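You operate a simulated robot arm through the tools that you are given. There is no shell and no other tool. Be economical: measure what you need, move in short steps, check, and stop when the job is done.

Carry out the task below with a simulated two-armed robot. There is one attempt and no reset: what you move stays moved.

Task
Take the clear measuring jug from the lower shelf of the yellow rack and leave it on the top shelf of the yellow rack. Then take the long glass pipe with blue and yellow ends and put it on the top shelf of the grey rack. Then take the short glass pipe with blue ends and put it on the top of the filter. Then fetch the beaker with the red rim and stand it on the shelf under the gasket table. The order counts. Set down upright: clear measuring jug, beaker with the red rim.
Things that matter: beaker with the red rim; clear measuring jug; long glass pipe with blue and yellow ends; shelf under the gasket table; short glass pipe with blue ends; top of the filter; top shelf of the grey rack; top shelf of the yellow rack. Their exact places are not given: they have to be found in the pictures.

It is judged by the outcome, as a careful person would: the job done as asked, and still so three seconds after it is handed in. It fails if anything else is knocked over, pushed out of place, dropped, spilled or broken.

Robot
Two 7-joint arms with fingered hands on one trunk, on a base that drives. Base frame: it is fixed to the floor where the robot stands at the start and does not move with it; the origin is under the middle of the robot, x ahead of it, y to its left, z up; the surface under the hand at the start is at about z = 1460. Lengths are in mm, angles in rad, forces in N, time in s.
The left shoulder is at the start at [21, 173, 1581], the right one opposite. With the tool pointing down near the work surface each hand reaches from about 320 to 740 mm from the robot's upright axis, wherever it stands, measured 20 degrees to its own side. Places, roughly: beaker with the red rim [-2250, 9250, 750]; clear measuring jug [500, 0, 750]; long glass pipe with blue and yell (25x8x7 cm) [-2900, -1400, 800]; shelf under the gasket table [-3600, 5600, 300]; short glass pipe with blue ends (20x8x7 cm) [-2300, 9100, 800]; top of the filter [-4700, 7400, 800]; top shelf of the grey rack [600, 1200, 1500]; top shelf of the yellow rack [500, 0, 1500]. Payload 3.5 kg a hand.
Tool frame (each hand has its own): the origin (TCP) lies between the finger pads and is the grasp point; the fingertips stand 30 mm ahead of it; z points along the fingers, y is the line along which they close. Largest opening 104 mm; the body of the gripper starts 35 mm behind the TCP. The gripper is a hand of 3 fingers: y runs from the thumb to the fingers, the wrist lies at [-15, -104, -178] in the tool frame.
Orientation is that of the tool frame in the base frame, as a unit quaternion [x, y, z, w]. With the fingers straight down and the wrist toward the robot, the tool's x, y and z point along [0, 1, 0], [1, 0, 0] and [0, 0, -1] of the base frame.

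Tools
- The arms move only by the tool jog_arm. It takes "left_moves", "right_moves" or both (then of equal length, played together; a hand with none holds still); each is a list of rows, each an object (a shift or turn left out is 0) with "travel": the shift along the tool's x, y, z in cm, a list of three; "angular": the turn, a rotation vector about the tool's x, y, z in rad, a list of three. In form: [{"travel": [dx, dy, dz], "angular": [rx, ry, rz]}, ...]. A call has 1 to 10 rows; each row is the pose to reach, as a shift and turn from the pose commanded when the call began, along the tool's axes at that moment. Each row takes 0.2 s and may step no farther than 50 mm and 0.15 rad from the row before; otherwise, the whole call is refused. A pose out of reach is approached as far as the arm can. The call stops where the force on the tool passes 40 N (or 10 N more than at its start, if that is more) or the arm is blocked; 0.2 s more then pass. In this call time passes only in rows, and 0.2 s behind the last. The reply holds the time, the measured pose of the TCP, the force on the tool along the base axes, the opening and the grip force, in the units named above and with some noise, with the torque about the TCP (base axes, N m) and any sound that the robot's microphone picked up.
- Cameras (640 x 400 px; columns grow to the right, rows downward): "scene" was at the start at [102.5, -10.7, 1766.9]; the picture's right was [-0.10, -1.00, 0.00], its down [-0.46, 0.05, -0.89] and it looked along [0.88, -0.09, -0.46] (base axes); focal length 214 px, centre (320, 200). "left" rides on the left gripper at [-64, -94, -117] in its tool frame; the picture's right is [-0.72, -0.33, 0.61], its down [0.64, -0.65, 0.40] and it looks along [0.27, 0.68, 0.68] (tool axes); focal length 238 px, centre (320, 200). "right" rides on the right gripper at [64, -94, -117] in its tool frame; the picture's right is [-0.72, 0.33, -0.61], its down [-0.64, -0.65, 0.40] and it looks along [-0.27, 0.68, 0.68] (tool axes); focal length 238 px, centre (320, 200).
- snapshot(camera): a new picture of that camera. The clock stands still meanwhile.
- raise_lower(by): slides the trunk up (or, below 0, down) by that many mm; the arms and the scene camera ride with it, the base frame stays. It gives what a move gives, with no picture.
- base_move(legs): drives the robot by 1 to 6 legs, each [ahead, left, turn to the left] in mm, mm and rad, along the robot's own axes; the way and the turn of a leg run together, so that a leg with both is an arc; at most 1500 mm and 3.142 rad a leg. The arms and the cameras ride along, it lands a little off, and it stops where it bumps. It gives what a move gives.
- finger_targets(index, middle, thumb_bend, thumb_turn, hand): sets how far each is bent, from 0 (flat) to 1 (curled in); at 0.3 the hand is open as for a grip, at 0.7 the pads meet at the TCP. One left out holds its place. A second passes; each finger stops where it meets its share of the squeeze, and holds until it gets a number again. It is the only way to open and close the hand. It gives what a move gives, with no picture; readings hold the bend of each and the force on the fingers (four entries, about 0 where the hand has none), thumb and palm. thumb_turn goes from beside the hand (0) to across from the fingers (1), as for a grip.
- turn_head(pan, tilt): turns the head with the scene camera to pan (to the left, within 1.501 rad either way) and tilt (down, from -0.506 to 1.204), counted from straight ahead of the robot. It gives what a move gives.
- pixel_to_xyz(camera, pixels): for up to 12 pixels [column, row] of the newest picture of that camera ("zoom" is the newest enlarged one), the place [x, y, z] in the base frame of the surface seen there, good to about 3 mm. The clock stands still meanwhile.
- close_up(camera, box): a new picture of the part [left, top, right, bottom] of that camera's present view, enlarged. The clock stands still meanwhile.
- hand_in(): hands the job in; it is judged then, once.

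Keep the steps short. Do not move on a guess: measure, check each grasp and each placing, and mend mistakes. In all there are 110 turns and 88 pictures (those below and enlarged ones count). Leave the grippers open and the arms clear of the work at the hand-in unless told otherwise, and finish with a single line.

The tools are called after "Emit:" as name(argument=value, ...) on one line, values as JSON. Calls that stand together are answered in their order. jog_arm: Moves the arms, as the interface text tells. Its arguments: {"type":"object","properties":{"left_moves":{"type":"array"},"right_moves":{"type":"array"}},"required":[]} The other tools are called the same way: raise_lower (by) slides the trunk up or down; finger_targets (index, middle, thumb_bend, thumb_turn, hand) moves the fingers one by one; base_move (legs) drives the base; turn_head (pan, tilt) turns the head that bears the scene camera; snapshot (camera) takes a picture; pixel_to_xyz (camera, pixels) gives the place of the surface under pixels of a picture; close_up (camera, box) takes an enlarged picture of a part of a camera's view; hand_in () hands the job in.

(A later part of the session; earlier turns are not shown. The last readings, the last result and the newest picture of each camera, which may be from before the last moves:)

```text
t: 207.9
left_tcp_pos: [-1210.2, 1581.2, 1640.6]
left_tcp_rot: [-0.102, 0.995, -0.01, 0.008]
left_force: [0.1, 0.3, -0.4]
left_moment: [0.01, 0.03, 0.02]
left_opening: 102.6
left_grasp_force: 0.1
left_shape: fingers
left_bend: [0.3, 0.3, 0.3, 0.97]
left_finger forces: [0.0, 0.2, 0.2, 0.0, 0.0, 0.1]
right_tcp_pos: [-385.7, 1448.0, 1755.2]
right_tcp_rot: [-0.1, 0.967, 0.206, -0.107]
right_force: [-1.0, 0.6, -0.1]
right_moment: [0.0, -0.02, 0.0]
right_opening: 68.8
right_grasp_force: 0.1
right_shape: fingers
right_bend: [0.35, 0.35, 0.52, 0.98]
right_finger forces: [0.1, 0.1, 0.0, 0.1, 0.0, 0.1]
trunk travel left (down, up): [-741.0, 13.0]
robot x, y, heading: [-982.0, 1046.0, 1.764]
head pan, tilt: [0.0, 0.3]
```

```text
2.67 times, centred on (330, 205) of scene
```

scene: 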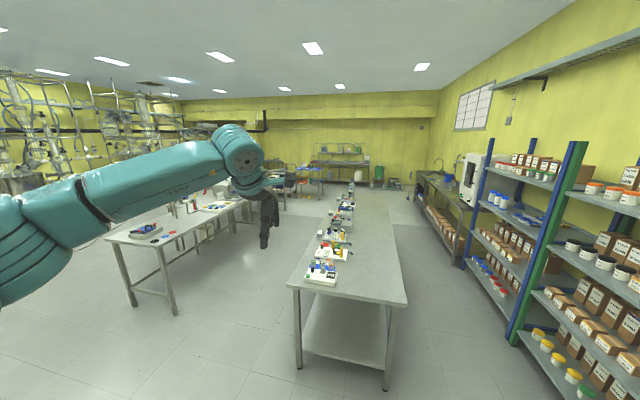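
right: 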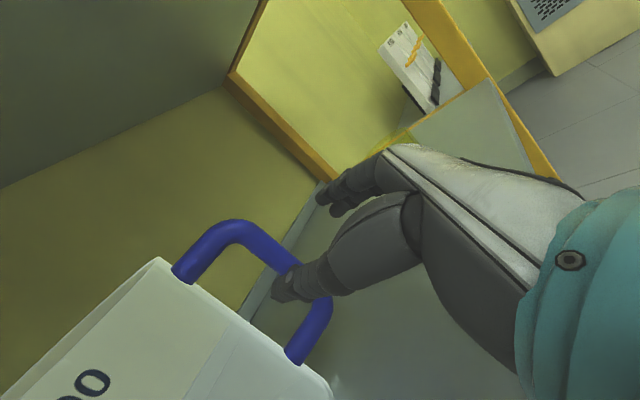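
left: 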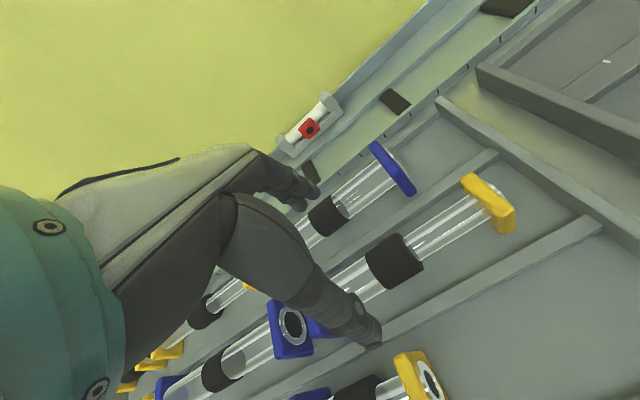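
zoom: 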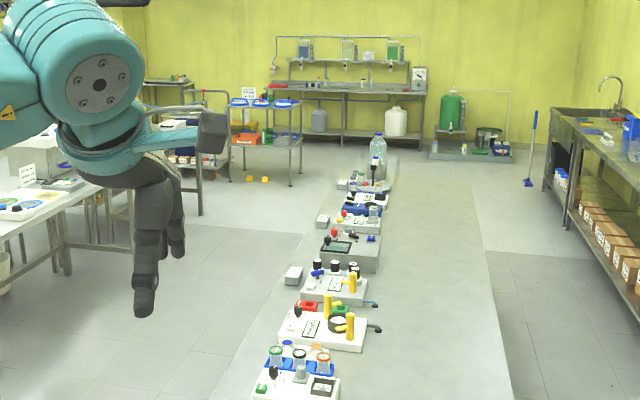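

The left aisle between the tables (x from -2580 to -1418) is about 1.1 m wide, and my arms ride above the tables. I'll square up, go to x=-2000 and drive up to y≈5900, then look again.

Emit:
base_move(legs=[[0, 0, -0.193], [650, 1020, 0], [1400, 0, 0], [1400, 0, 0], [1400, 0, 0]])

Emit:
snapshot(camera="scene")

```text
t: 234.5
left_tcp_pos: [-2012.5, 6464.3, 1641.5]
left_tcp_rot: [0.003, 1.0, -0.011, 0.006]
left_force: [0.0, 0.9, 0.4]
left_moment: [0.02, 0.01, -0.02]
left_opening: 102.9
left_grasp_force: 0.0
left_shape: fingers
left_bend: [0.3, 0.3, 0.3, 0.97]
left_finger forces: [0.1, 0.0, 0.0, 0.0, 0.0, 0.0]
right_tcp_pos: [-1234.3, 6161.4, 1755.2]
right_tcp_rot: [0.001, 0.972, 0.217, -0.085]
right_force: [0.3, 0.6, 0.6]
right_moment: [0.0, -0.02, -0.01]
right_opening: 69.0
right_grasp_force: 0.0
right_shape: fingers
right_bend: [0.35, 0.35, 0.52, 0.98]
right_finger forces: [0.0, 0.1, 0.1, 0.0, 0.0, 0.2]
trunk travel left (down, up): [-741.0, 13.0]
robot x, y, heading: [-1903.9, 5890.0, 1.547]
head pan, tilt: [0.0, 0.3]
```

```text
20 pictures are left
```

scene: 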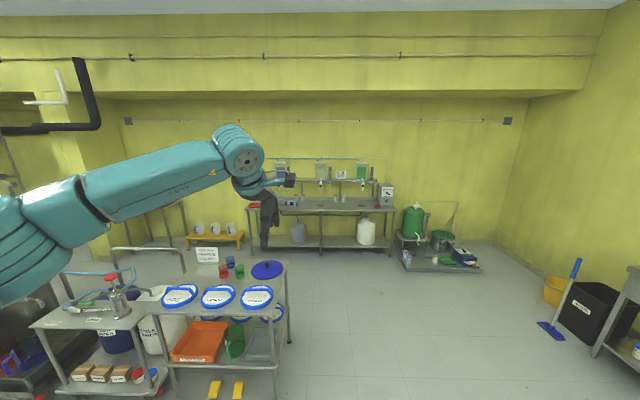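

The trolley is front-left and the wash bench is at the back wall. I'll measure both.

Emit:
pixel_to_xyz(camera="scene", pixels=[[288, 262], [280, 365], [290, 340], [290, 210], [340, 208], [385, 208], [255, 205], [330, 250], [315, 205], [395, 195]])

Emit:
close_up(camera="scene", box=[240, 150, 400, 250])

```text
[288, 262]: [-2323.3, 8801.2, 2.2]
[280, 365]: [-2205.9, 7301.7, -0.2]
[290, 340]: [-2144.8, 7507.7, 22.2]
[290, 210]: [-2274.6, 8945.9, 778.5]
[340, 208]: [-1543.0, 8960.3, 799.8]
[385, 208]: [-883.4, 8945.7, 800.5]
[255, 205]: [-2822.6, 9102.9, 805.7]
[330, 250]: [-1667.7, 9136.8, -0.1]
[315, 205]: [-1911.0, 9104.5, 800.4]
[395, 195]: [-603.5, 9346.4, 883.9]
```

```text
4.00 times, centred on (320, 200) of scene
```

zoom: 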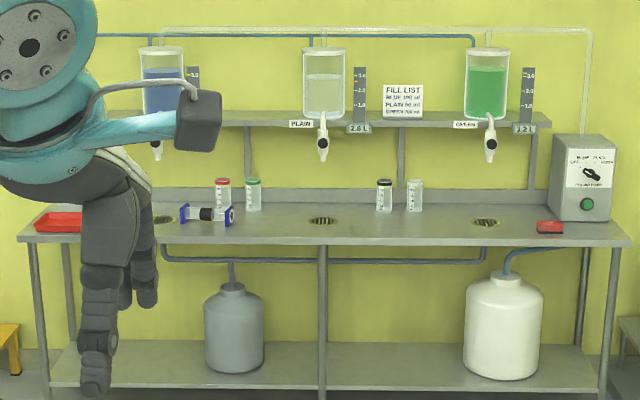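

The bench top is z≈800. The short blue-ended pipe sits at zoom (207,215), with the red-rim beaker just behind it. I'll go around the trolley: right 350, ahead, then left, stopping in front of the bench, and lower the trunk.

Emit:
base_move(legs=[[0, 0, 0.024], [0, -350, 0], [1300, 0, 0], [1250, 0, 0], [0, 635, 0]])

Emit:
raise_lower(by=-400)

Emit:
raise_lower(by=-180)

Emit:
turn_head(pan=0.0, tilt=0.55)

Emit:
snapshot(camera="scene")

```text
t: 252.3
left_tcp_pos: [-2317.7, 9026.7, 1642.8]
left_tcp_rot: [-0.003, 1.0, -0.011, 0.008]
left_force: [0.1, -0.2, 0.4]
left_moment: [-0.01, 0.02, -0.01]
left_opening: 102.6
left_grasp_force: 0.0
left_shape: fingers
left_bend: [0.3, 0.3, 0.3, 0.97]
left_finger forces: [0.0, 0.0, 0.0, 0.0, 0.1, 0.0]
right_tcp_pos: [-1535.2, 8734.0, 1753.0]
right_tcp_rot: [-0.005, 0.973, 0.215, -0.087]
right_force: [-0.3, 0.4, 0.3]
right_moment: [-0.01, 0.03, -0.02]
right_opening: 68.8
right_grasp_force: 0.0
right_shape: fingers
right_bend: [0.35, 0.35, 0.52, 0.98]
right_finger forces: [0.0, 0.0, 0.1, 0.0, 0.0, 0.1]
trunk travel left (down, up): [-741.0, 13.0]
robot x, y, heading: [-2205.4, 8455.7, 1.562]
head pan, tilt: [0.0, 0.3]
```

```text
t: 256.2
left_tcp_pos: [-2319.5, 9026.9, 1241.8]
left_tcp_rot: [-0.002, 1.0, -0.01, 0.007]
left_force: [0.7, -0.1, 0.1]
left_moment: [0.01, 0.01, 0.01]
left_opening: 103.0
left_grasp_force: 0.0
left_shape: fingers
left_bend: [0.3, 0.3, 0.3, 0.97]
left_finger forces: [0.0, 0.0, 0.0, 0.1, 0.1, 0.1]
right_tcp_pos: [-1536.9, 8734.3, 1354.7]
right_tcp_rot: [-0.005, 0.973, 0.216, -0.087]
right_force: [-0.1, 0.0, 0.2]
right_moment: [-0.03, 0.0, -0.01]
right_opening: 69.0
right_grasp_force: 0.0
right_shape: fingers
right_bend: [0.35, 0.35, 0.52, 0.98]
right_finger forces: [0.1, 0.0, 0.0, 0.0, 0.0, 0.0]
trunk travel left (down, up): [-341.0, 413.0]
robot x, y, heading: [-2203.0, 8453.0, 1.561]
head pan, tilt: [0.0, 0.3]
```

```text
t: 258.2
left_tcp_pos: [-2319.6, 9026.6, 1062.3]
left_tcp_rot: [-0.003, 1.0, -0.009, 0.007]
left_force: [0.5, 0.2, 0.2]
left_moment: [0.03, -0.01, -0.02]
left_opening: 102.8
left_grasp_force: 0.1
left_shape: fingers
left_bend: [0.3, 0.3, 0.3, 0.97]
left_finger forces: [0.0, 0.0, 0.0, 0.0, 0.0, 0.0]
right_tcp_pos: [-1536.5, 8732.5, 1175.5]
right_tcp_rot: [-0.005, 0.972, 0.217, -0.087]
right_force: [-0.7, -0.3, 0.7]
right_moment: [0.0, -0.04, 0.02]
right_opening: 68.9
right_grasp_force: 0.2
right_shape: fingers
right_bend: [0.35, 0.35, 0.52, 0.98]
right_finger forces: [0.0, 0.0, 0.0, 0.0, 0.0, 0.0]
trunk travel left (down, up): [-161.0, 593.0]
robot x, y, heading: [-2199.7, 8458.3, 1.566]
head pan, tilt: [0.0, 0.3]
```

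```text
t: 258.9
left_tcp_pos: [-2319.8, 9027.1, 1060.8]
left_tcp_rot: [-0.003, 1.0, -0.01, 0.007]
left_force: [0.4, -0.2, 0.1]
left_moment: [0.01, 0.0, -0.04]
left_opening: 102.6
left_grasp_force: 0.0
left_shape: fingers
left_bend: [0.3, 0.3, 0.3, 0.97]
left_finger forces: [0.0, 0.0, 0.1, 0.0, 0.0, 0.0]
right_tcp_pos: [-1537.5, 8734.1, 1175.4]
right_tcp_rot: [-0.004, 0.973, 0.216, -0.086]
right_force: [0.3, 0.0, -0.2]
right_moment: [0.02, -0.01, 0.01]
right_opening: 69.2
right_grasp_force: 0.1
right_shape: fingers
right_bend: [0.35, 0.35, 0.52, 0.98]
right_finger forces: [0.0, 0.0, 0.1, 0.0, 0.1, 0.0]
trunk travel left (down, up): [-161.0, 593.0]
robot x, y, heading: [-2201.7, 8456.3, 1.566]
head pan, tilt: [0.0, 0.55]
```

```text
18 pictures are left
```

scene: 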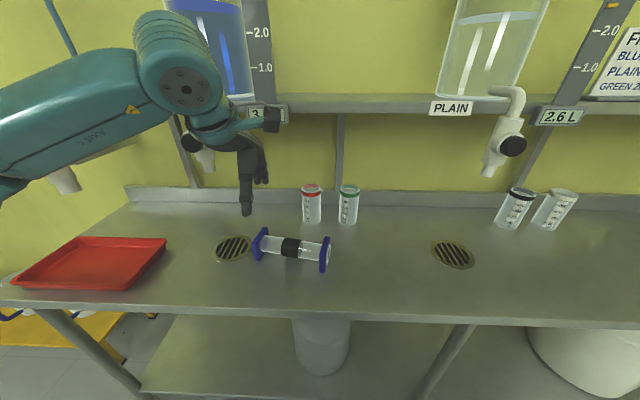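

A clear view. I'll measure the pipe and beaker.

Emit:
pixel_to_xyz(camera="scene", pixels=[[284, 246], [291, 244], [298, 248], [291, 252], [263, 235], [325, 245], [260, 258], [324, 269], [312, 221], [304, 190], [320, 190], [348, 190]])

```text
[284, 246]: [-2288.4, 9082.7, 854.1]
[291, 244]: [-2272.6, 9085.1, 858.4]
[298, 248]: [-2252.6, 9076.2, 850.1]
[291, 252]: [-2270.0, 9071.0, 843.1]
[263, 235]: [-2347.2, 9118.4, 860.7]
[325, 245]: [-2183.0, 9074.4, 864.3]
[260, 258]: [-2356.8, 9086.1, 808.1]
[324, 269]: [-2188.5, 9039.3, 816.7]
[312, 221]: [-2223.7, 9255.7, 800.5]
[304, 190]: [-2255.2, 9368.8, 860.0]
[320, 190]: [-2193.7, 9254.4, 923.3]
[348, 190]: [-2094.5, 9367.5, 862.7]
```

Pipe centre is ≈(-2270,9092), axis z≈837, yawed -15°. I'll lower the trunk 120, turn the hand 0.26 rad about tool z, move over it and descend to TCP z≈847.

Emit:
raise_lower(by=-120)

Emit:
finger_targets(hand="left", index=0.36, middle=0.36, thumb_bend=0.36)

Emit:
jog_arm(left_moves=[{"travel": [-1.7, 2.2, 0], "angular": [0, 0, 0.13]}, {"travel": [-3.4, 4.4, 0], "angular": [0, 0, 0.26]}, {"travel": [-5.0, 6.5, 0], "angular": [0, 0, 0.26]}, {"travel": [-5.0, 6.5, 2], "angular": [0, 0, 0.26]}])

Emit:
close_up(camera="scene", box=[220, 130, 380, 230])

```text
t: 260.4
left_tcp_pos: [-2320.5, 9026.8, 942.3]
left_tcp_rot: [-0.003, 1.0, -0.009, 0.007]
left_force: [0.1, 0.8, 0.0]
left_moment: [0.04, -0.03, 0.01]
left_opening: 102.5
left_grasp_force: 0.1
left_shape: fingers
left_bend: [0.3, 0.3, 0.3, 0.97]
left_finger forces: [0.0, 0.0, 0.0, 0.1, 0.1, 0.0]
right_tcp_pos: [-1537.0, 8745.3, 1050.9]
right_tcp_rot: [-0.003, 0.975, 0.205, -0.086]
right_force: [-1.1, -0.1, -0.1]
right_moment: [-0.01, 0.02, -0.03]
right_opening: 68.9
right_grasp_force: 0.1
right_shape: fingers
right_bend: [0.35, 0.35, 0.52, 0.98]
right_finger forces: [0.0, 0.0, 0.0, 0.0, 0.0, 0.0]
trunk travel left (down, up): [-41.0, 713.0]
robot x, y, heading: [-2208.2, 8454.1, 1.565]
head pan, tilt: [0.0, 0.55]
```

```text
t: 261.4
left_tcp_pos: [-2319.5, 9027.5, 941.6]
left_tcp_rot: [-0.003, 1.0, -0.011, 0.007]
left_force: [0.2, -0.3, 0.3]
left_moment: [-0.04, 0.01, -0.04]
left_opening: 88.6
left_grasp_force: 0.1
left_shape: fingers
left_bend: [0.36, 0.36, 0.36, 0.97]
left_finger forces: [0.1, 0.1, 0.0, 0.0, 0.0, 0.0]
right_tcp_pos: [-1536.4, 8746.4, 1050.4]
right_tcp_rot: [-0.003, 0.975, 0.205, -0.087]
right_force: [-0.5, -0.8, -0.2]
right_moment: [-0.05, 0.0, 0.03]
right_opening: 68.9
right_grasp_force: 0.0
right_shape: fingers
right_bend: [0.35, 0.35, 0.52, 0.98]
right_finger forces: [0.1, 0.0, 0.0, 0.1, 0.0, 0.0]
trunk travel left (down, up): [-41.0, 713.0]
robot x, y, heading: [-2202.2, 8453.9, 1.564]
head pan, tilt: [0.0, 0.55]
```

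```text
t: 262.4
left_tcp_pos: [-2268.9, 9092.5, 920.7]
left_tcp_rot: [0.127, 0.992, -0.009, 0.008]
left_force: [-0.2, -0.4, 0.1]
left_moment: [0.0, 0.03, -0.02]
left_opening: 88.8
left_grasp_force: 0.1
left_shape: fingers
left_bend: [0.36, 0.36, 0.36, 0.97]
left_finger forces: [0.0, 0.1, 0.0, 0.0, 0.1, 0.0]
right_tcp_pos: [-1537.5, 8746.2, 1050.1]
right_tcp_rot: [-0.003, 0.975, 0.205, -0.087]
right_force: [0.6, -0.2, -1.2]
right_moment: [0.0, -0.03, 0.01]
right_opening: 69.1
right_grasp_force: 0.1
right_shape: fingers
right_bend: [0.35, 0.35, 0.52, 0.98]
right_finger forces: [0.1, 0.0, 0.0, 0.0, 0.1, 0.0]
trunk travel left (down, up): [-41.0, 713.0]
robot x, y, heading: [-2198.5, 8454.8, 1.569]
head pan, tilt: [0.0, 0.55]
```

```text
4.00 times, centred on (300, 180) of scene
```

zoom: 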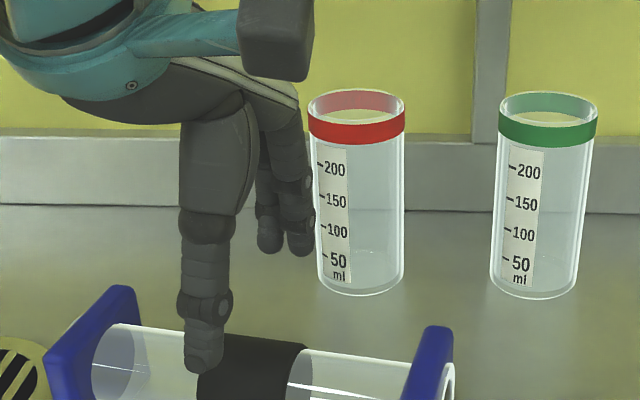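

The alignment is right and the beakers are clear. I'll descend to TCP z≈847 and close.

Emit:
jog_arm(left_moves=[{"travel": [0, 0, 2.5]}, {"travel": [0, 0, 5]}, {"travel": [0, 0, 7.4]}])

Emit:
finger_targets(hand="left", index=0.74, middle=0.74, thumb_bend=0.74)

Emit:
raise_lower(by=50)

Emit:
snapshot(camera="scene")

```text
t: 263.2
left_tcp_pos: [-2269.6, 9089.5, 847.6]
left_tcp_rot: [0.127, 0.992, -0.009, 0.009]
left_force: [-0.1, -0.7, -0.3]
left_moment: [0.02, -0.01, -0.02]
left_opening: 88.6
left_grasp_force: 0.1
left_shape: fingers
left_bend: [0.36, 0.36, 0.36, 0.97]
left_finger forces: [0.0, 0.0, 0.1, 0.1, 0.0, 0.0]
right_tcp_pos: [-1537.4, 8746.4, 1049.7]
right_tcp_rot: [-0.003, 0.975, 0.204, -0.086]
right_force: [0.2, -0.5, 0.0]
right_moment: [-0.01, 0.0, -0.03]
right_opening: 69.0
right_grasp_force: 0.0
right_shape: fingers
right_bend: [0.35, 0.35, 0.52, 0.98]
right_finger forces: [0.0, 0.0, 0.1, 0.1, 0.0, 0.0]
trunk travel left (down, up): [-41.0, 713.0]
robot x, y, heading: [-2202.8, 8453.8, 1.57]
head pan, tilt: [0.0, 0.55]
```

```text
t: 264.2
left_tcp_pos: [-2270.2, 9088.3, 846.2]
left_tcp_rot: [0.126, 0.992, -0.011, 0.009]
left_force: [1.0, -0.2, -0.6]
left_moment: [-0.01, -0.03, -0.01]
left_opening: 37.3
left_grasp_force: 23.9
left_shape: fingers
left_bend: [0.57, 0.62, 0.56, 0.95]
left_finger forces: [14.2, 10.4, 0.0, 0.0, 23.7, 0.1]
right_tcp_pos: [-1536.6, 8746.2, 1049.8]
right_tcp_rot: [-0.003, 0.975, 0.204, -0.087]
right_force: [-0.4, -0.1, -0.2]
right_moment: [-0.01, -0.01, -0.03]
right_opening: 69.1
right_grasp_force: 0.0
right_shape: fingers
right_bend: [0.35, 0.35, 0.52, 0.98]
right_finger forces: [0.1, 0.0, 0.0, 0.1, 0.1, 0.0]
trunk travel left (down, up): [-41.0, 713.0]
robot x, y, heading: [-2199.6, 8456.0, 1.57]
head pan, tilt: [0.0, 0.55]
```

```text
t: 265.1
left_tcp_pos: [-2269.4, 9089.8, 895.1]
left_tcp_rot: [0.126, 0.992, -0.011, 0.008]
left_force: [-0.7, 0.0, -2.4]
left_moment: [-0.01, 0.03, -0.03]
left_opening: 37.0
left_grasp_force: 24.0
left_shape: fingers
left_bend: [0.57, 0.62, 0.56, 0.95]
left_finger forces: [14.0, 10.4, 0.1, 0.0, 23.6, 0.1]
right_tcp_pos: [-1536.8, 8746.8, 1099.6]
right_tcp_rot: [-0.002, 0.975, 0.204, -0.086]
right_force: [0.4, -0.3, 0.1]
right_moment: [0.0, 0.0, 0.0]
right_opening: 69.0
right_grasp_force: 0.1
right_shape: fingers
right_bend: [0.35, 0.35, 0.52, 0.98]
right_finger forces: [0.1, 0.1, 0.0, 0.1, 0.1, 0.0]
trunk travel left (down, up): [-91.0, 663.0]
robot x, y, heading: [-2202.3, 8457.4, 1.567]
head pan, tilt: [0.0, 0.55]
```

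```text
16 pictures are left
```

scene: 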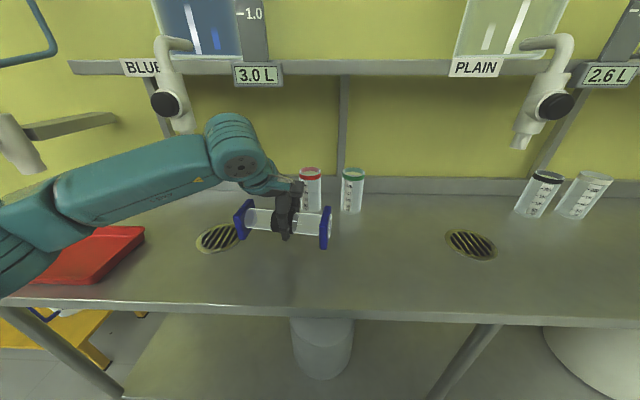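

The short pipe is held firmly (24 N, weight ≈2.4 N). I'll raise, back off a little, turn to face -x, and look for the filter near (-4700,7400).

Emit:
raise_lower(by=350)

Emit:
base_move(legs=[[-150, 0, 0], [0, 0, 1.571]])

Emit:
turn_head(pan=0.25, tilt=0.35)

Emit:
snapshot(camera="scene")

```text
t: 268.6
left_tcp_pos: [-2268.6, 9089.8, 1247.6]
left_tcp_rot: [0.126, 0.992, -0.01, 0.009]
left_force: [-0.3, 0.0, -3.1]
left_moment: [0.05, -0.02, -0.01]
left_opening: 37.2
left_grasp_force: 23.9
left_shape: fingers
left_bend: [0.57, 0.62, 0.56, 0.95]
left_finger forces: [14.1, 10.3, 0.0, 0.0, 23.4, 0.0]
right_tcp_pos: [-1536.3, 8746.6, 1448.8]
right_tcp_rot: [-0.003, 0.975, 0.204, -0.086]
right_force: [0.7, 1.0, -0.2]
right_moment: [0.0, 0.04, 0.02]
right_opening: 68.9
right_grasp_force: 0.1
right_shape: fingers
right_bend: [0.35, 0.35, 0.52, 0.98]
right_finger forces: [0.1, 0.0, 0.1, 0.1, 0.0, 0.0]
trunk travel left (down, up): [-441.0, 313.0]
robot x, y, heading: [-2201.7, 8456.7, 1.564]
head pan, tilt: [0.0, 0.55]
```

```text
t: 273.8
left_tcp_pos: [-2836.0, 8232.1, 1246.8]
left_tcp_rot: [-0.617, 0.787, -0.001, 0.013]
left_force: [0.3, -0.3, -3.0]
left_moment: [0.04, 0.01, 0.01]
left_opening: 36.8
left_grasp_force: 22.9
left_shape: fingers
left_bend: [0.57, 0.63, 0.56, 0.95]
left_finger forces: [13.1, 10.1, 0.0, 0.1, 22.2, 0.0]
right_tcp_pos: [-2500.1, 8966.5, 1448.8]
right_tcp_rot: [0.696, -0.683, -0.083, 0.206]
right_force: [0.2, 0.4, 0.1]
right_moment: [0.0, 0.03, -0.03]
right_opening: 68.7
right_grasp_force: 0.0
right_shape: fingers
right_bend: [0.35, 0.35, 0.52, 0.98]
right_finger forces: [0.0, 0.1, 0.0, 0.0, 0.0, 0.0]
trunk travel left (down, up): [-441.0, 313.0]
robot x, y, heading: [-2198.9, 8307.5, -3.132]
head pan, tilt: [0.0, 0.55]
```

```text
t: 274.6
left_tcp_pos: [-2836.6, 8231.0, 1246.4]
left_tcp_rot: [-0.617, 0.787, -0.001, 0.013]
left_force: [1.3, 0.4, -3.3]
left_moment: [0.03, 0.0, 0.0]
left_opening: 36.8
left_grasp_force: 22.3
left_shape: fingers
left_bend: [0.57, 0.63, 0.56, 0.95]
left_finger forces: [13.1, 10.1, 0.0, 0.0, 22.3, 0.0]
right_tcp_pos: [-2499.9, 8966.6, 1450.1]
right_tcp_rot: [0.696, -0.683, -0.082, 0.206]
right_force: [0.2, 0.5, 0.9]
right_moment: [0.0, -0.03, 0.02]
right_opening: 68.9
right_grasp_force: 0.0
right_shape: fingers
right_bend: [0.35, 0.35, 0.52, 0.98]
right_finger forces: [0.0, 0.0, 0.0, 0.1, 0.1, 0.0]
trunk travel left (down, up): [-441.0, 313.0]
robot x, y, heading: [-2199.6, 8306.2, -3.137]
head pan, tilt: [0.25, 0.351]
```

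```text
15 pictures are left
```

scene: 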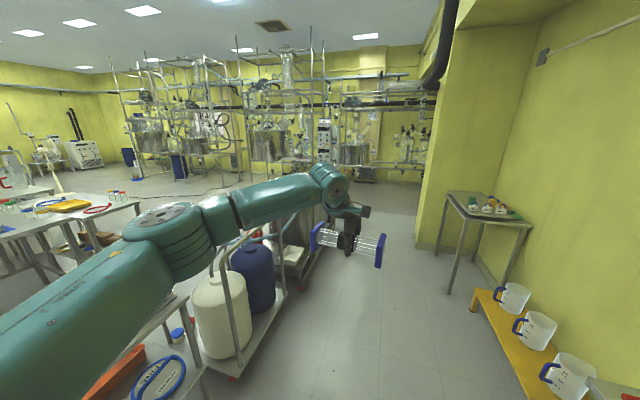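

The filter should be near (293,190), partly hidden by my arm. I'll measure and zoom.

Emit:
pixel_to_xyz(camera="scene", pixels=[[305, 222], [290, 262], [250, 235], [205, 285], [235, 375], [300, 285], [330, 300], [295, 215], [270, 240], [310, 150]])

Emit:
close_up(camera="scene", box=[200, 120, 400, 245])

```text
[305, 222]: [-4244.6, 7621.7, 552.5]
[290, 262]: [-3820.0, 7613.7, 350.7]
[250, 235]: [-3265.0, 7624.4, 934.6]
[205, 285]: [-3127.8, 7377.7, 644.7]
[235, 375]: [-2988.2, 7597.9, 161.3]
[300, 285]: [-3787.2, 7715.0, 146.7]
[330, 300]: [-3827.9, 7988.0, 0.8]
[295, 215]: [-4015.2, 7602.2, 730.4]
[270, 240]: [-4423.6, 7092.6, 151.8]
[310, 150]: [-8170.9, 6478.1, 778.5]
```

```text
3.20 times, centred on (300, 182) of scene
```

zoom: 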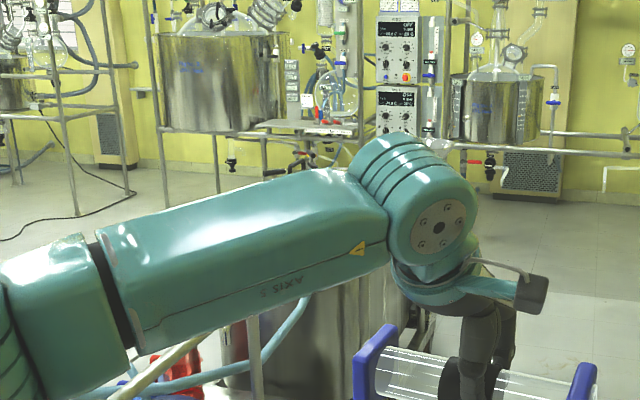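

A steel box stands around (-4244,7620). I'll drive ahead 1500 mm along the clear lane (y≈8310) and look left.

Emit:
base_move(legs=[[1500, 0, 0]])

Emit:
turn_head(pan=0.85, tilt=0.5)

Emit:
snapshot(camera="scene")

```text
t: 282.0
left_tcp_pos: [-4334.0, 8223.9, 1247.6]
left_tcp_rot: [-0.615, 0.789, -0.001, 0.013]
left_force: [0.0, -0.3, -2.7]
left_moment: [0.06, 0.04, -0.01]
left_opening: 36.6
left_grasp_force: 22.3
left_shape: fingers
left_bend: [0.57, 0.63, 0.56, 0.95]
left_finger forces: [13.1, 10.1, 0.0, 0.0, 22.3, 0.1]
right_tcp_pos: [-3995.7, 8958.2, 1449.9]
right_tcp_rot: [0.695, -0.684, -0.083, 0.206]
right_force: [0.6, 0.0, -0.1]
right_moment: [-0.01, 0.01, -0.01]
right_opening: 68.8
right_grasp_force: 0.1
right_shape: fingers
right_bend: [0.35, 0.35, 0.52, 0.98]
right_finger forces: [0.0, 0.0, 0.0, 0.0, 0.0, 0.1]
trunk travel left (down, up): [-441.0, 313.0]
robot x, y, heading: [-3700.8, 8299.9, -3.137]
head pan, tilt: [0.25, 0.351]
```

```text
t: 283.0
left_tcp_pos: [-4332.4, 8223.5, 1247.0]
left_tcp_rot: [-0.615, 0.789, -0.001, 0.012]
left_force: [-0.4, 0.2, -2.3]
left_moment: [0.0, 0.0, 0.0]
left_opening: 36.4
left_grasp_force: 23.3
left_shape: fingers
left_bend: [0.57, 0.63, 0.56, 0.95]
left_finger forces: [13.1, 10.0, 0.0, 0.0, 22.3, 0.1]
right_tcp_pos: [-3995.7, 8958.1, 1449.3]
right_tcp_rot: [0.695, -0.684, -0.083, 0.206]
right_force: [0.2, -0.1, 0.7]
right_moment: [0.03, 0.02, 0.01]
right_opening: 69.0
right_grasp_force: 0.1
right_shape: fingers
right_bend: [0.35, 0.35, 0.52, 0.98]
right_finger forces: [0.0, 0.0, 0.1, 0.1, 0.0, 0.1]
trunk travel left (down, up): [-441.0, 313.0]
robot x, y, heading: [-3700.9, 8299.1, -3.137]
head pan, tilt: [0.85, 0.499]
```

```text
13 pictures are left
```

scene: 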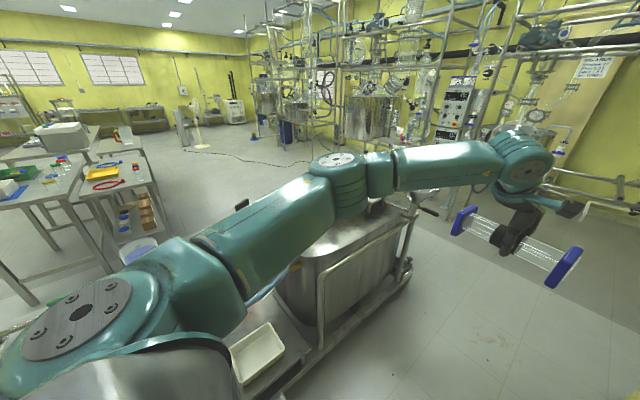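

The steel box on a cart with a flat top at (350,245) should be the filter. The table with coloured rings at (105,180) is the gasket table with a shelf below. I'll measure both.

Emit:
pixel_to_xyz(camera="scene", pixels=[[360, 230], [340, 245], [315, 262], [385, 222], [320, 275], [398, 225], [345, 290], [410, 265], [105, 180], [150, 178], [125, 240], [105, 240]])

Emit:
close_up(camera="scene", box=[240, 170, 448, 300])

```text
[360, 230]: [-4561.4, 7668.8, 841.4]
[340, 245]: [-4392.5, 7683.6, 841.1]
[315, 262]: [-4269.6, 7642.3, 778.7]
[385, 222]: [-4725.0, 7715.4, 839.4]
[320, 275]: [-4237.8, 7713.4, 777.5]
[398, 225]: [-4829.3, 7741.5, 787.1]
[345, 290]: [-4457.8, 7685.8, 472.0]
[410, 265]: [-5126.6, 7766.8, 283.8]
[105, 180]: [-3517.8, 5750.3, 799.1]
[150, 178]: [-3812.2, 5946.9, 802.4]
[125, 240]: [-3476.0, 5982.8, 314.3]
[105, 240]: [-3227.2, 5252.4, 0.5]
```

```text
3.08 times, centred on (344, 235) of scene
```

zoom: 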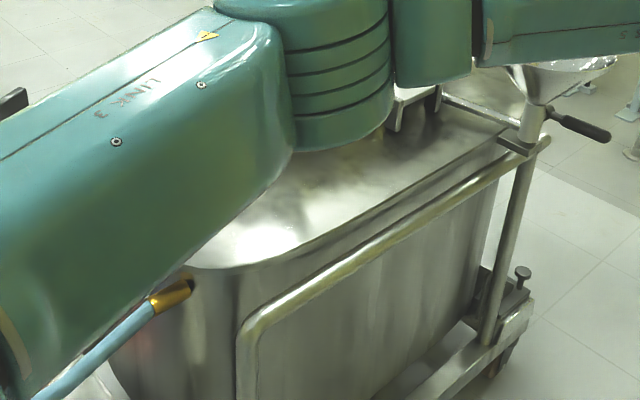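

The filter's flat top is z≈841, near edge y≈7700, x from about -4280 to -4750, with a fitting further back. I'll pull the right hand inward, face the filter (heading -π/2), shift over to x≈-4555 and look down on the top.

Emit:
jog_arm(right_moves=[{"travel": [4, 0, 0]}, {"travel": [8, 0, 0]}, {"travel": [12, 0, 0]}, {"travel": [16, 0, 0]}, {"travel": [20, 0, 0]}], left_moves=[{"angular": [0, 0, -0.05]}, {"angular": [0, 0, -0.1]}, {"angular": [0, 0, -0.15]}, {"angular": [0, 0, -0.2]}, {"angular": [0, 0, -0.26]}])

Emit:
base_move(legs=[[0, 0, 1.566], [0, -850, 0]])

Emit:
turn_head(pan=0.1, tilt=0.75)

Emit:
snapshot(camera="scene")

```text
t: 284.2
left_tcp_pos: [-4332.7, 8223.4, 1247.1]
left_tcp_rot: [0.712, -0.702, 0.002, -0.012]
left_force: [-0.2, 0.5, -2.0]
left_moment: [0.02, 0.04, 0.01]
left_opening: 36.7
left_grasp_force: 22.1
left_shape: fingers
left_bend: [0.57, 0.63, 0.56, 0.95]
left_finger forces: [13.1, 10.1, 0.0, 0.0, 22.3, 0.0]
right_tcp_pos: [-3984.9, 8761.8, 1485.4]
right_tcp_rot: [0.695, -0.684, -0.082, 0.206]
right_force: [0.4, -0.6, -0.8]
right_moment: [-0.02, -0.01, 0.01]
right_opening: 68.8
right_grasp_force: 0.1
right_shape: fingers
right_bend: [0.35, 0.35, 0.52, 0.98]
right_finger forces: [0.0, 0.0, 0.0, 0.1, 0.1, 0.1]
trunk travel left (down, up): [-441.0, 313.0]
robot x, y, heading: [-3700.1, 8301.4, -3.137]
head pan, tilt: [0.85, 0.499]
```

```text
t: 292.5
left_tcp_pos: [-4497.4, 7675.4, 1248.0]
left_tcp_rot: [1.0, -0.002, -0.006, -0.01]
left_force: [0.3, -0.4, -2.6]
left_moment: [-0.01, 0.04, 0.03]
left_opening: 36.1
left_grasp_force: 21.4
left_shape: fingers
left_bend: [0.57, 0.63, 0.57, 0.95]
left_finger forces: [12.4, 9.9, 0.0, 0.1, 21.3, 0.0]
right_tcp_pos: [-5028.5, 8033.7, 1484.9]
right_tcp_rot: [0.975, -0.003, 0.085, 0.205]
right_force: [-0.2, -0.2, -0.4]
right_moment: [-0.01, -0.02, -0.01]
right_opening: 68.8
right_grasp_force: 0.2
right_shape: fingers
right_bend: [0.35, 0.35, 0.52, 0.98]
right_finger forces: [0.0, 0.0, 0.0, 0.0, 0.0, 0.1]
trunk travel left (down, up): [-441.0, 313.0]
robot x, y, heading: [-4557.1, 8309.3, -1.585]
head pan, tilt: [0.85, 0.499]
```

```text
t: 293.6
left_tcp_pos: [-4497.3, 7674.7, 1246.2]
left_tcp_rot: [1.0, -0.003, -0.007, -0.01]
left_force: [0.2, 0.1, -2.1]
left_moment: [-0.01, -0.02, -0.03]
left_opening: 36.1
left_grasp_force: 21.5
left_shape: fingers
left_bend: [0.57, 0.63, 0.57, 0.95]
left_finger forces: [12.4, 9.8, 0.1, 0.0, 21.4, 0.0]
right_tcp_pos: [-5029.1, 8034.0, 1483.4]
right_tcp_rot: [0.975, -0.001, 0.085, 0.204]
right_force: [0.9, 0.2, -0.1]
right_moment: [0.02, 0.02, -0.01]
right_opening: 68.9
right_grasp_force: 0.1
right_shape: fingers
right_bend: [0.35, 0.35, 0.52, 0.98]
right_finger forces: [0.0, 0.0, 0.0, 0.0, 0.1, 0.0]
trunk travel left (down, up): [-441.0, 313.0]
robot x, y, heading: [-4558.1, 8309.6, -1.585]
head pan, tilt: [0.099, 0.75]
```

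```text
11 pictures are left
```

scene: 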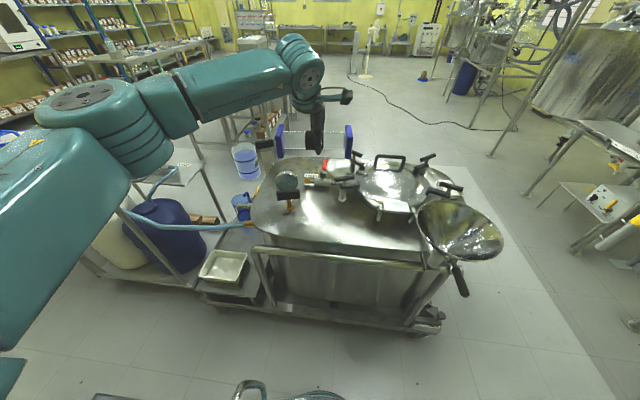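

The top has fittings at the back: gauge (287,185), valve (335,168), manhole (395,185), funnel (455,235). The near strip around (345,215) is free. I'll measure it.

Emit:
pixel_to_xyz(camera="scene", pixels=[[270, 225], [300, 225], [340, 225], [380, 225], [340, 240], [340, 200], [310, 205], [375, 210], [400, 235], [290, 205], [350, 190], [420, 225]])

```text
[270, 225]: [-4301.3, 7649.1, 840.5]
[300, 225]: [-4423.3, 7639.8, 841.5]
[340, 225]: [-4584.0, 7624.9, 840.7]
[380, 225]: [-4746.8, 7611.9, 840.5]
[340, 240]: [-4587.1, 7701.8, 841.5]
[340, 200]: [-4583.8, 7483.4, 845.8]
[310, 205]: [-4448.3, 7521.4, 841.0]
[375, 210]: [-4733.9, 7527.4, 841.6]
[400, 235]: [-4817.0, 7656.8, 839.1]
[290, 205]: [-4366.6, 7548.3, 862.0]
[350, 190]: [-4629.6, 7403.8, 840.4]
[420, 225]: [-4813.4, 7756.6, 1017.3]
```

The clear flat area is x -4450…-4740, y 7500…7700. Target pipe centre is (-4580,7590), TCP z≈887. I'll shift the base, then lower.

Emit:
base_move(legs=[[84, -82, 0]])

Emit:
raise_lower(by=-320)

Emit:
raise_lower(by=-30)

Emit:
close_up(camera="scene", box=[220, 80, 460, 230])

```text
t: 294.9
left_tcp_pos: [-4579.6, 7593.9, 1246.5]
left_tcp_rot: [1.0, -0.002, -0.008, -0.011]
left_force: [0.2, -0.1, -3.2]
left_moment: [0.04, -0.02, 0.03]
left_opening: 36.2
left_grasp_force: 21.9
left_shape: fingers
left_bend: [0.57, 0.63, 0.57, 0.95]
left_finger forces: [12.5, 10.0, 0.0, 0.1, 21.5, 0.0]
right_tcp_pos: [-5111.5, 7953.0, 1484.8]
right_tcp_rot: [0.975, -0.002, 0.086, 0.205]
right_force: [-0.3, 0.6, 0.6]
right_moment: [0.01, -0.01, 0.03]
right_opening: 69.2
right_grasp_force: 0.0
right_shape: fingers
right_bend: [0.35, 0.35, 0.52, 0.98]
right_finger forces: [0.0, 0.0, 0.1, 0.0, 0.0, 0.1]
trunk travel left (down, up): [-441.0, 313.0]
robot x, y, heading: [-4640.7, 8229.4, -1.589]
head pan, tilt: [0.099, 0.75]
```

```text
t: 298.0
left_tcp_pos: [-4580.3, 7594.1, 927.6]
left_tcp_rot: [1.0, -0.002, -0.007, -0.011]
left_force: [0.1, 0.3, -3.3]
left_moment: [-0.05, 0.03, 0.01]
left_opening: 35.9
left_grasp_force: 21.6
left_shape: fingers
left_bend: [0.57, 0.63, 0.57, 0.95]
left_finger forces: [12.4, 10.0, 0.0, 0.1, 21.4, 0.1]
right_tcp_pos: [-5112.1, 7952.0, 1164.5]
right_tcp_rot: [0.975, -0.002, 0.085, 0.205]
right_force: [0.3, 0.1, 0.3]
right_moment: [0.01, -0.01, 0.05]
right_opening: 69.0
right_grasp_force: 0.0
right_shape: fingers
right_bend: [0.35, 0.35, 0.52, 0.98]
right_finger forces: [0.1, 0.1, 0.0, 0.1, 0.0, 0.0]
trunk travel left (down, up): [-121.0, 633.0]
robot x, y, heading: [-4643.0, 8230.1, -1.587]
head pan, tilt: [0.099, 0.75]
```

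```text
t: 298.8
left_tcp_pos: [-4579.3, 7593.6, 898.3]
left_tcp_rot: [1.0, -0.001, -0.007, -0.01]
left_force: [-0.3, 0.2, -2.7]
left_moment: [0.01, -0.03, -0.04]
left_opening: 36.0
left_grasp_force: 21.7
left_shape: fingers
left_bend: [0.57, 0.63, 0.57, 0.95]
left_finger forces: [12.5, 9.9, 0.1, 0.0, 21.3, 0.1]
right_tcp_pos: [-5111.4, 7952.6, 1135.0]
right_tcp_rot: [0.975, -0.002, 0.085, 0.205]
right_force: [0.7, 0.2, -0.8]
right_moment: [-0.03, -0.02, 0.01]
right_opening: 68.9
right_grasp_force: 0.0
right_shape: fingers
right_bend: [0.35, 0.35, 0.52, 0.98]
right_finger forces: [0.1, 0.0, 0.1, 0.0, 0.0, 0.1]
trunk travel left (down, up): [-91.0, 663.0]
robot x, y, heading: [-4642.0, 8227.1, -1.588]
head pan, tilt: [0.099, 0.75]
```

```text
2.67 times, centred on (340, 155) of scene
```

zoom: 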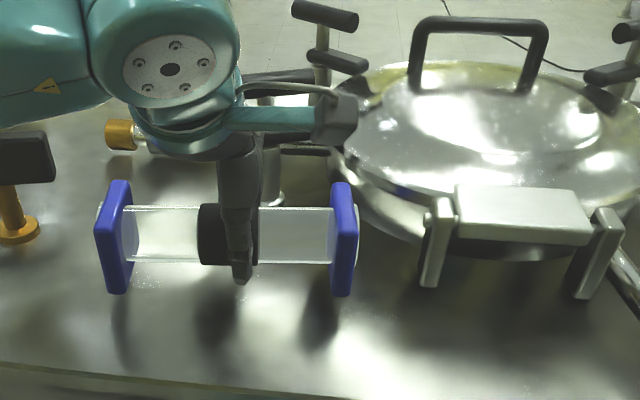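

Clear all round and level. I'll lower the last bit to contact and release.

Emit:
raise_lower(by=-8)

Emit:
raise_lower(by=-4)

```text
t: 299.3
left_tcp_pos: [-4580.1, 7593.6, 889.7]
left_tcp_rot: [1.0, -0.001, -0.008, -0.01]
left_force: [-0.1, 0.4, -3.5]
left_moment: [0.0, 0.02, 0.03]
left_opening: 35.9
left_grasp_force: 21.6
left_shape: fingers
left_bend: [0.57, 0.63, 0.57, 0.95]
left_finger forces: [12.3, 9.9, 0.0, 0.0, 21.3, 0.0]
right_tcp_pos: [-5110.6, 7952.5, 1126.2]
right_tcp_rot: [0.975, -0.002, 0.086, 0.205]
right_force: [0.6, 0.0, 0.0]
right_moment: [-0.03, -0.02, 0.02]
right_opening: 68.8
right_grasp_force: 0.0
right_shape: fingers
right_bend: [0.35, 0.35, 0.52, 0.98]
right_finger forces: [0.0, 0.1, 0.0, 0.0, 0.0, 0.1]
trunk travel left (down, up): [-83.0, 671.0]
robot x, y, heading: [-4640.9, 8226.8, -1.588]
head pan, tilt: [0.099, 0.75]
```

```text
t: 299.9
left_tcp_pos: [-4579.5, 7593.9, 884.2]
left_tcp_rot: [1.0, -0.001, -0.008, -0.01]
left_force: [0.4, -0.1, -1.5]
left_moment: [0.02, 0.06, -0.01]
left_opening: 35.9
left_grasp_force: 21.9
left_shape: fingers
left_bend: [0.57, 0.63, 0.57, 0.95]
left_finger forces: [12.6, 10.5, 0.0, 0.0, 22.0, 0.0]
right_tcp_pos: [-5111.5, 7952.8, 1121.2]
right_tcp_rot: [0.975, -0.002, 0.085, 0.205]
right_force: [-0.4, 0.4, 0.0]
right_moment: [0.03, -0.03, 0.02]
right_opening: 69.1
right_grasp_force: 0.1
right_shape: fingers
right_bend: [0.35, 0.35, 0.52, 0.98]
right_finger forces: [0.0, 0.0, 0.0, 0.0, 0.1, 0.0]
trunk travel left (down, up): [-79.0, 675.0]
robot x, y, heading: [-4639.9, 8230.3, -1.584]
head pan, tilt: [0.099, 0.75]
```

It is touching. I'll lower 2 mm more, open in two steps, raise, and check.

Emit:
raise_lower(by=-2)

Emit:
finger_targets(hand="left", index=0.5, middle=0.5, thumb_bend=0.5)

Emit:
finger_targets(hand="left", index=0.3, middle=0.3, thumb_bend=0.3)

Emit:
raise_lower(by=350)

Emit:
close_up(camera="scene", box=[220, 110, 460, 260])

```text
t: 300.4
left_tcp_pos: [-4579.3, 7594.6, 883.1]
left_tcp_rot: [1.0, -0.002, -0.007, -0.01]
left_force: [0.6, -1.8, 4.5]
left_moment: [0.21, 0.02, -0.03]
left_opening: 35.3
left_grasp_force: 22.5
left_shape: fingers
left_bend: [0.57, 0.63, 0.58, 0.95]
left_finger forces: [13.3, 10.3, 0.1, 0.1, 21.3, 0.1]
right_tcp_pos: [-5112.0, 7952.5, 1119.0]
right_tcp_rot: [0.975, -0.001, 0.086, 0.206]
right_force: [0.4, -0.2, 0.8]
right_moment: [-0.01, 0.03, -0.02]
right_opening: 68.9
right_grasp_force: 0.1
right_shape: fingers
right_bend: [0.35, 0.35, 0.52, 0.98]
right_finger forces: [0.0, 0.0, 0.2, 0.0, 0.0, 0.1]
trunk travel left (down, up): [-77.0, 677.0]
robot x, y, heading: [-4639.4, 8227.0, -1.587]
head pan, tilt: [0.099, 0.75]
```

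```text
t: 301.4
left_tcp_pos: [-4581.0, 7594.2, 883.4]
left_tcp_rot: [1.0, -0.001, -0.007, -0.011]
left_force: [-0.2, 0.9, -0.6]
left_moment: [0.03, -0.02, 0.0]
left_opening: 52.4
left_grasp_force: 0.8
left_shape: fingers
left_bend: [0.5, 0.5, 0.5, 0.97]
left_finger forces: [0.1, 0.0, 0.0, 0.0, 0.9, 0.0]
right_tcp_pos: [-5110.7, 7951.1, 1120.2]
right_tcp_rot: [0.975, -0.002, 0.085, 0.205]
right_force: [-0.3, 0.4, 0.6]
right_moment: [0.02, -0.01, 0.0]
right_opening: 68.9
right_grasp_force: 0.0
right_shape: fingers
right_bend: [0.35, 0.35, 0.52, 0.98]
right_finger forces: [0.0, 0.0, 0.0, 0.0, 0.0, 0.0]
trunk travel left (down, up): [-77.0, 677.0]
robot x, y, heading: [-4639.9, 8228.7, -1.584]
head pan, tilt: [0.099, 0.75]
```

```text
t: 302.4
left_tcp_pos: [-4579.9, 7594.0, 883.9]
left_tcp_rot: [1.0, -0.002, -0.007, -0.01]
left_force: [1.2, 0.3, -0.2]
left_moment: [-0.01, -0.04, 0.01]
left_opening: 102.7
left_grasp_force: 0.2
left_shape: fingers
left_bend: [0.3, 0.3, 0.3, 0.97]
left_finger forces: [0.0, 0.1, 0.0, 0.0, 0.1, 0.0]
right_tcp_pos: [-5112.3, 7952.6, 1120.1]
right_tcp_rot: [0.975, -0.001, 0.086, 0.205]
right_force: [-0.1, -0.4, -0.7]
right_moment: [0.01, -0.03, -0.01]
right_opening: 69.1
right_grasp_force: 0.1
right_shape: fingers
right_bend: [0.35, 0.35, 0.52, 0.98]
right_finger forces: [0.1, 0.0, 0.0, 0.0, 0.1, 0.0]
trunk travel left (down, up): [-77.0, 677.0]
robot x, y, heading: [-4643.6, 8225.6, -1.584]
head pan, tilt: [0.099, 0.75]
```

```text
t: 305.8
left_tcp_pos: [-4579.9, 7594.3, 1233.1]
left_tcp_rot: [1.0, -0.002, -0.006, -0.011]
left_force: [-0.4, 0.3, 0.4]
left_moment: [0.01, -0.01, -0.01]
left_opening: 102.5
left_grasp_force: 0.1
left_shape: fingers
left_bend: [0.3, 0.3, 0.3, 0.97]
left_finger forces: [0.1, 0.0, 0.0, 0.1, 0.0, 0.0]
right_tcp_pos: [-5111.3, 7951.7, 1470.7]
right_tcp_rot: [0.975, -0.002, 0.085, 0.205]
right_force: [0.3, -0.8, -0.3]
right_moment: [0.02, -0.01, -0.03]
right_opening: 68.8
right_grasp_force: 0.0
right_shape: fingers
right_bend: [0.35, 0.35, 0.52, 0.98]
right_finger forces: [0.0, 0.0, 0.0, 0.0, 0.0, 0.0]
trunk travel left (down, up): [-427.0, 327.0]
robot x, y, heading: [-4641.0, 8230.4, -1.586]
head pan, tilt: [0.099, 0.75]
```

```text
2.67 times, centred on (340, 185) of scene
```

zoom: 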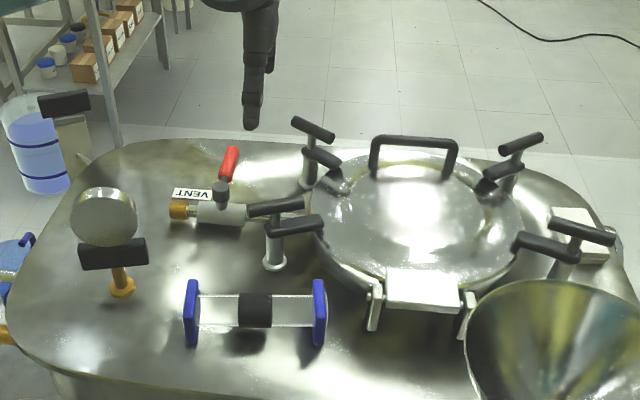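

The short pipe rests on top of the filter. Now for the beaker: I'll back off, slide along the lane to x≈-2170, turn to face the wash bench and look.

Emit:
base_move(legs=[[-90, 0, 0], [0, 1240, 0], [0, 1240, 0], [0, 0, 3.14], [160, 0, 0]])

Emit:
raise_lower(by=-130)

Emit:
turn_head(pan=0.0, tilt=0.5)

Emit:
snapshot(camera="scene")

```text
t: 327.1
left_tcp_pos: [-2210.5, 9082.0, 1232.1]
left_tcp_rot: [0.001, 1.0, -0.012, 0.007]
left_force: [0.5, 0.5, 0.4]
left_moment: [0.02, 0.02, -0.01]
left_opening: 102.6
left_grasp_force: 0.0
left_shape: fingers
left_bend: [0.3, 0.3, 0.3, 0.97]
left_finger forces: [0.1, 0.0, 0.0, 0.1, 0.0, 0.0]
right_tcp_pos: [-1678.2, 8725.8, 1469.7]
right_tcp_rot: [-0.001, 0.975, 0.205, -0.086]
right_force: [0.0, 0.3, 0.2]
right_moment: [-0.02, 0.02, 0.0]
right_opening: 68.9
right_grasp_force: 0.0
right_shape: fingers
right_bend: [0.35, 0.35, 0.52, 0.98]
right_finger forces: [0.0, 0.0, 0.0, 0.0, 0.0, 0.0]
trunk travel left (down, up): [-427.0, 327.0]
robot x, y, heading: [-2147.3, 8445.3, 1.553]
head pan, tilt: [0.099, 0.75]
```

```text
t: 328.6
left_tcp_pos: [-2210.8, 9081.5, 1104.5]
left_tcp_rot: [0.0, 1.0, -0.01, 0.007]
left_force: [-0.1, 0.0, -0.8]
left_moment: [0.01, 0.0, 0.0]
left_opening: 102.5
left_grasp_force: 0.1
left_shape: fingers
left_bend: [0.3, 0.3, 0.3, 0.97]
left_finger forces: [0.0, 0.0, 0.0, 0.0, 0.0, 0.0]
right_tcp_pos: [-1678.5, 8724.1, 1340.8]
right_tcp_rot: [0.001, 0.975, 0.205, -0.085]
right_force: [-0.4, 1.0, 0.8]
right_moment: [0.01, 0.0, -0.03]
right_opening: 68.9
right_grasp_force: 0.1
right_shape: fingers
right_bend: [0.35, 0.35, 0.52, 0.98]
right_finger forces: [0.1, 0.1, 0.0, 0.1, 0.0, 0.0]
trunk travel left (down, up): [-297.0, 457.0]
robot x, y, heading: [-2152.0, 8448.1, 1.558]
head pan, tilt: [0.099, 0.75]
```

```text
t: 329.4
left_tcp_pos: [-2210.5, 9081.4, 1103.7]
left_tcp_rot: [0.001, 1.0, -0.01, 0.006]
left_force: [-0.5, 0.6, -0.2]
left_moment: [0.0, 0.01, -0.04]
left_opening: 103.0
left_grasp_force: 0.0
left_shape: fingers
left_bend: [0.3, 0.3, 0.3, 0.97]
left_finger forces: [0.1, 0.0, 0.1, 0.0, 0.1, 0.0]
right_tcp_pos: [-1678.0, 8723.9, 1339.2]
right_tcp_rot: [0.001, 0.975, 0.205, -0.085]
right_force: [-0.5, 0.4, 0.0]
right_moment: [-0.02, 0.02, 0.01]
right_opening: 68.9
right_grasp_force: 0.1
right_shape: fingers
right_bend: [0.35, 0.35, 0.52, 0.98]
right_finger forces: [0.0, 0.0, 0.1, 0.0, 0.1, 0.1]
trunk travel left (down, up): [-297.0, 457.0]
robot x, y, heading: [-2150.0, 8444.6, 1.559]
head pan, tilt: [0.0, 0.499]
```

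```text
8 pictures are left
```

scene: 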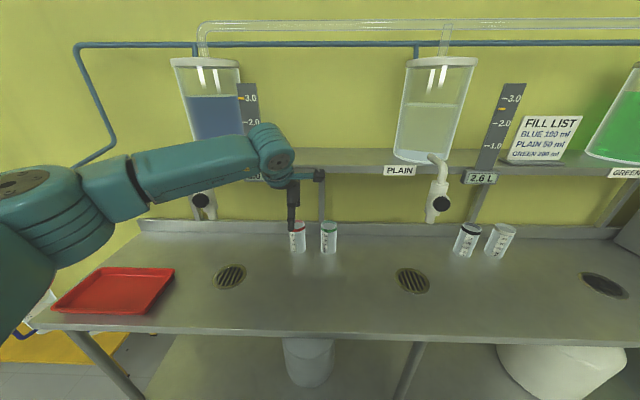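

Emit:
pixel_to_xyz(camera="scene", pixels=[[298, 252], [298, 240], [291, 234], [304, 234], [298, 232], [330, 226], [330, 240], [350, 160], [350, 172], [298, 220], [305, 228], [270, 228]])

```text
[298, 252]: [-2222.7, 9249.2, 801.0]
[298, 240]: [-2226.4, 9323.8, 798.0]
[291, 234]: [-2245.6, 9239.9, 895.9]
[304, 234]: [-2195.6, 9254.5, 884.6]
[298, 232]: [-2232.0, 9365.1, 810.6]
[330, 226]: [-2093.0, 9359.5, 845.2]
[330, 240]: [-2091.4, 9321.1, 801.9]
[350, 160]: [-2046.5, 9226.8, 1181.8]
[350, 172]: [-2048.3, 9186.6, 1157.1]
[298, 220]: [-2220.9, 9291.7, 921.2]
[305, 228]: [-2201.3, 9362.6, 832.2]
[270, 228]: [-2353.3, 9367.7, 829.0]
```

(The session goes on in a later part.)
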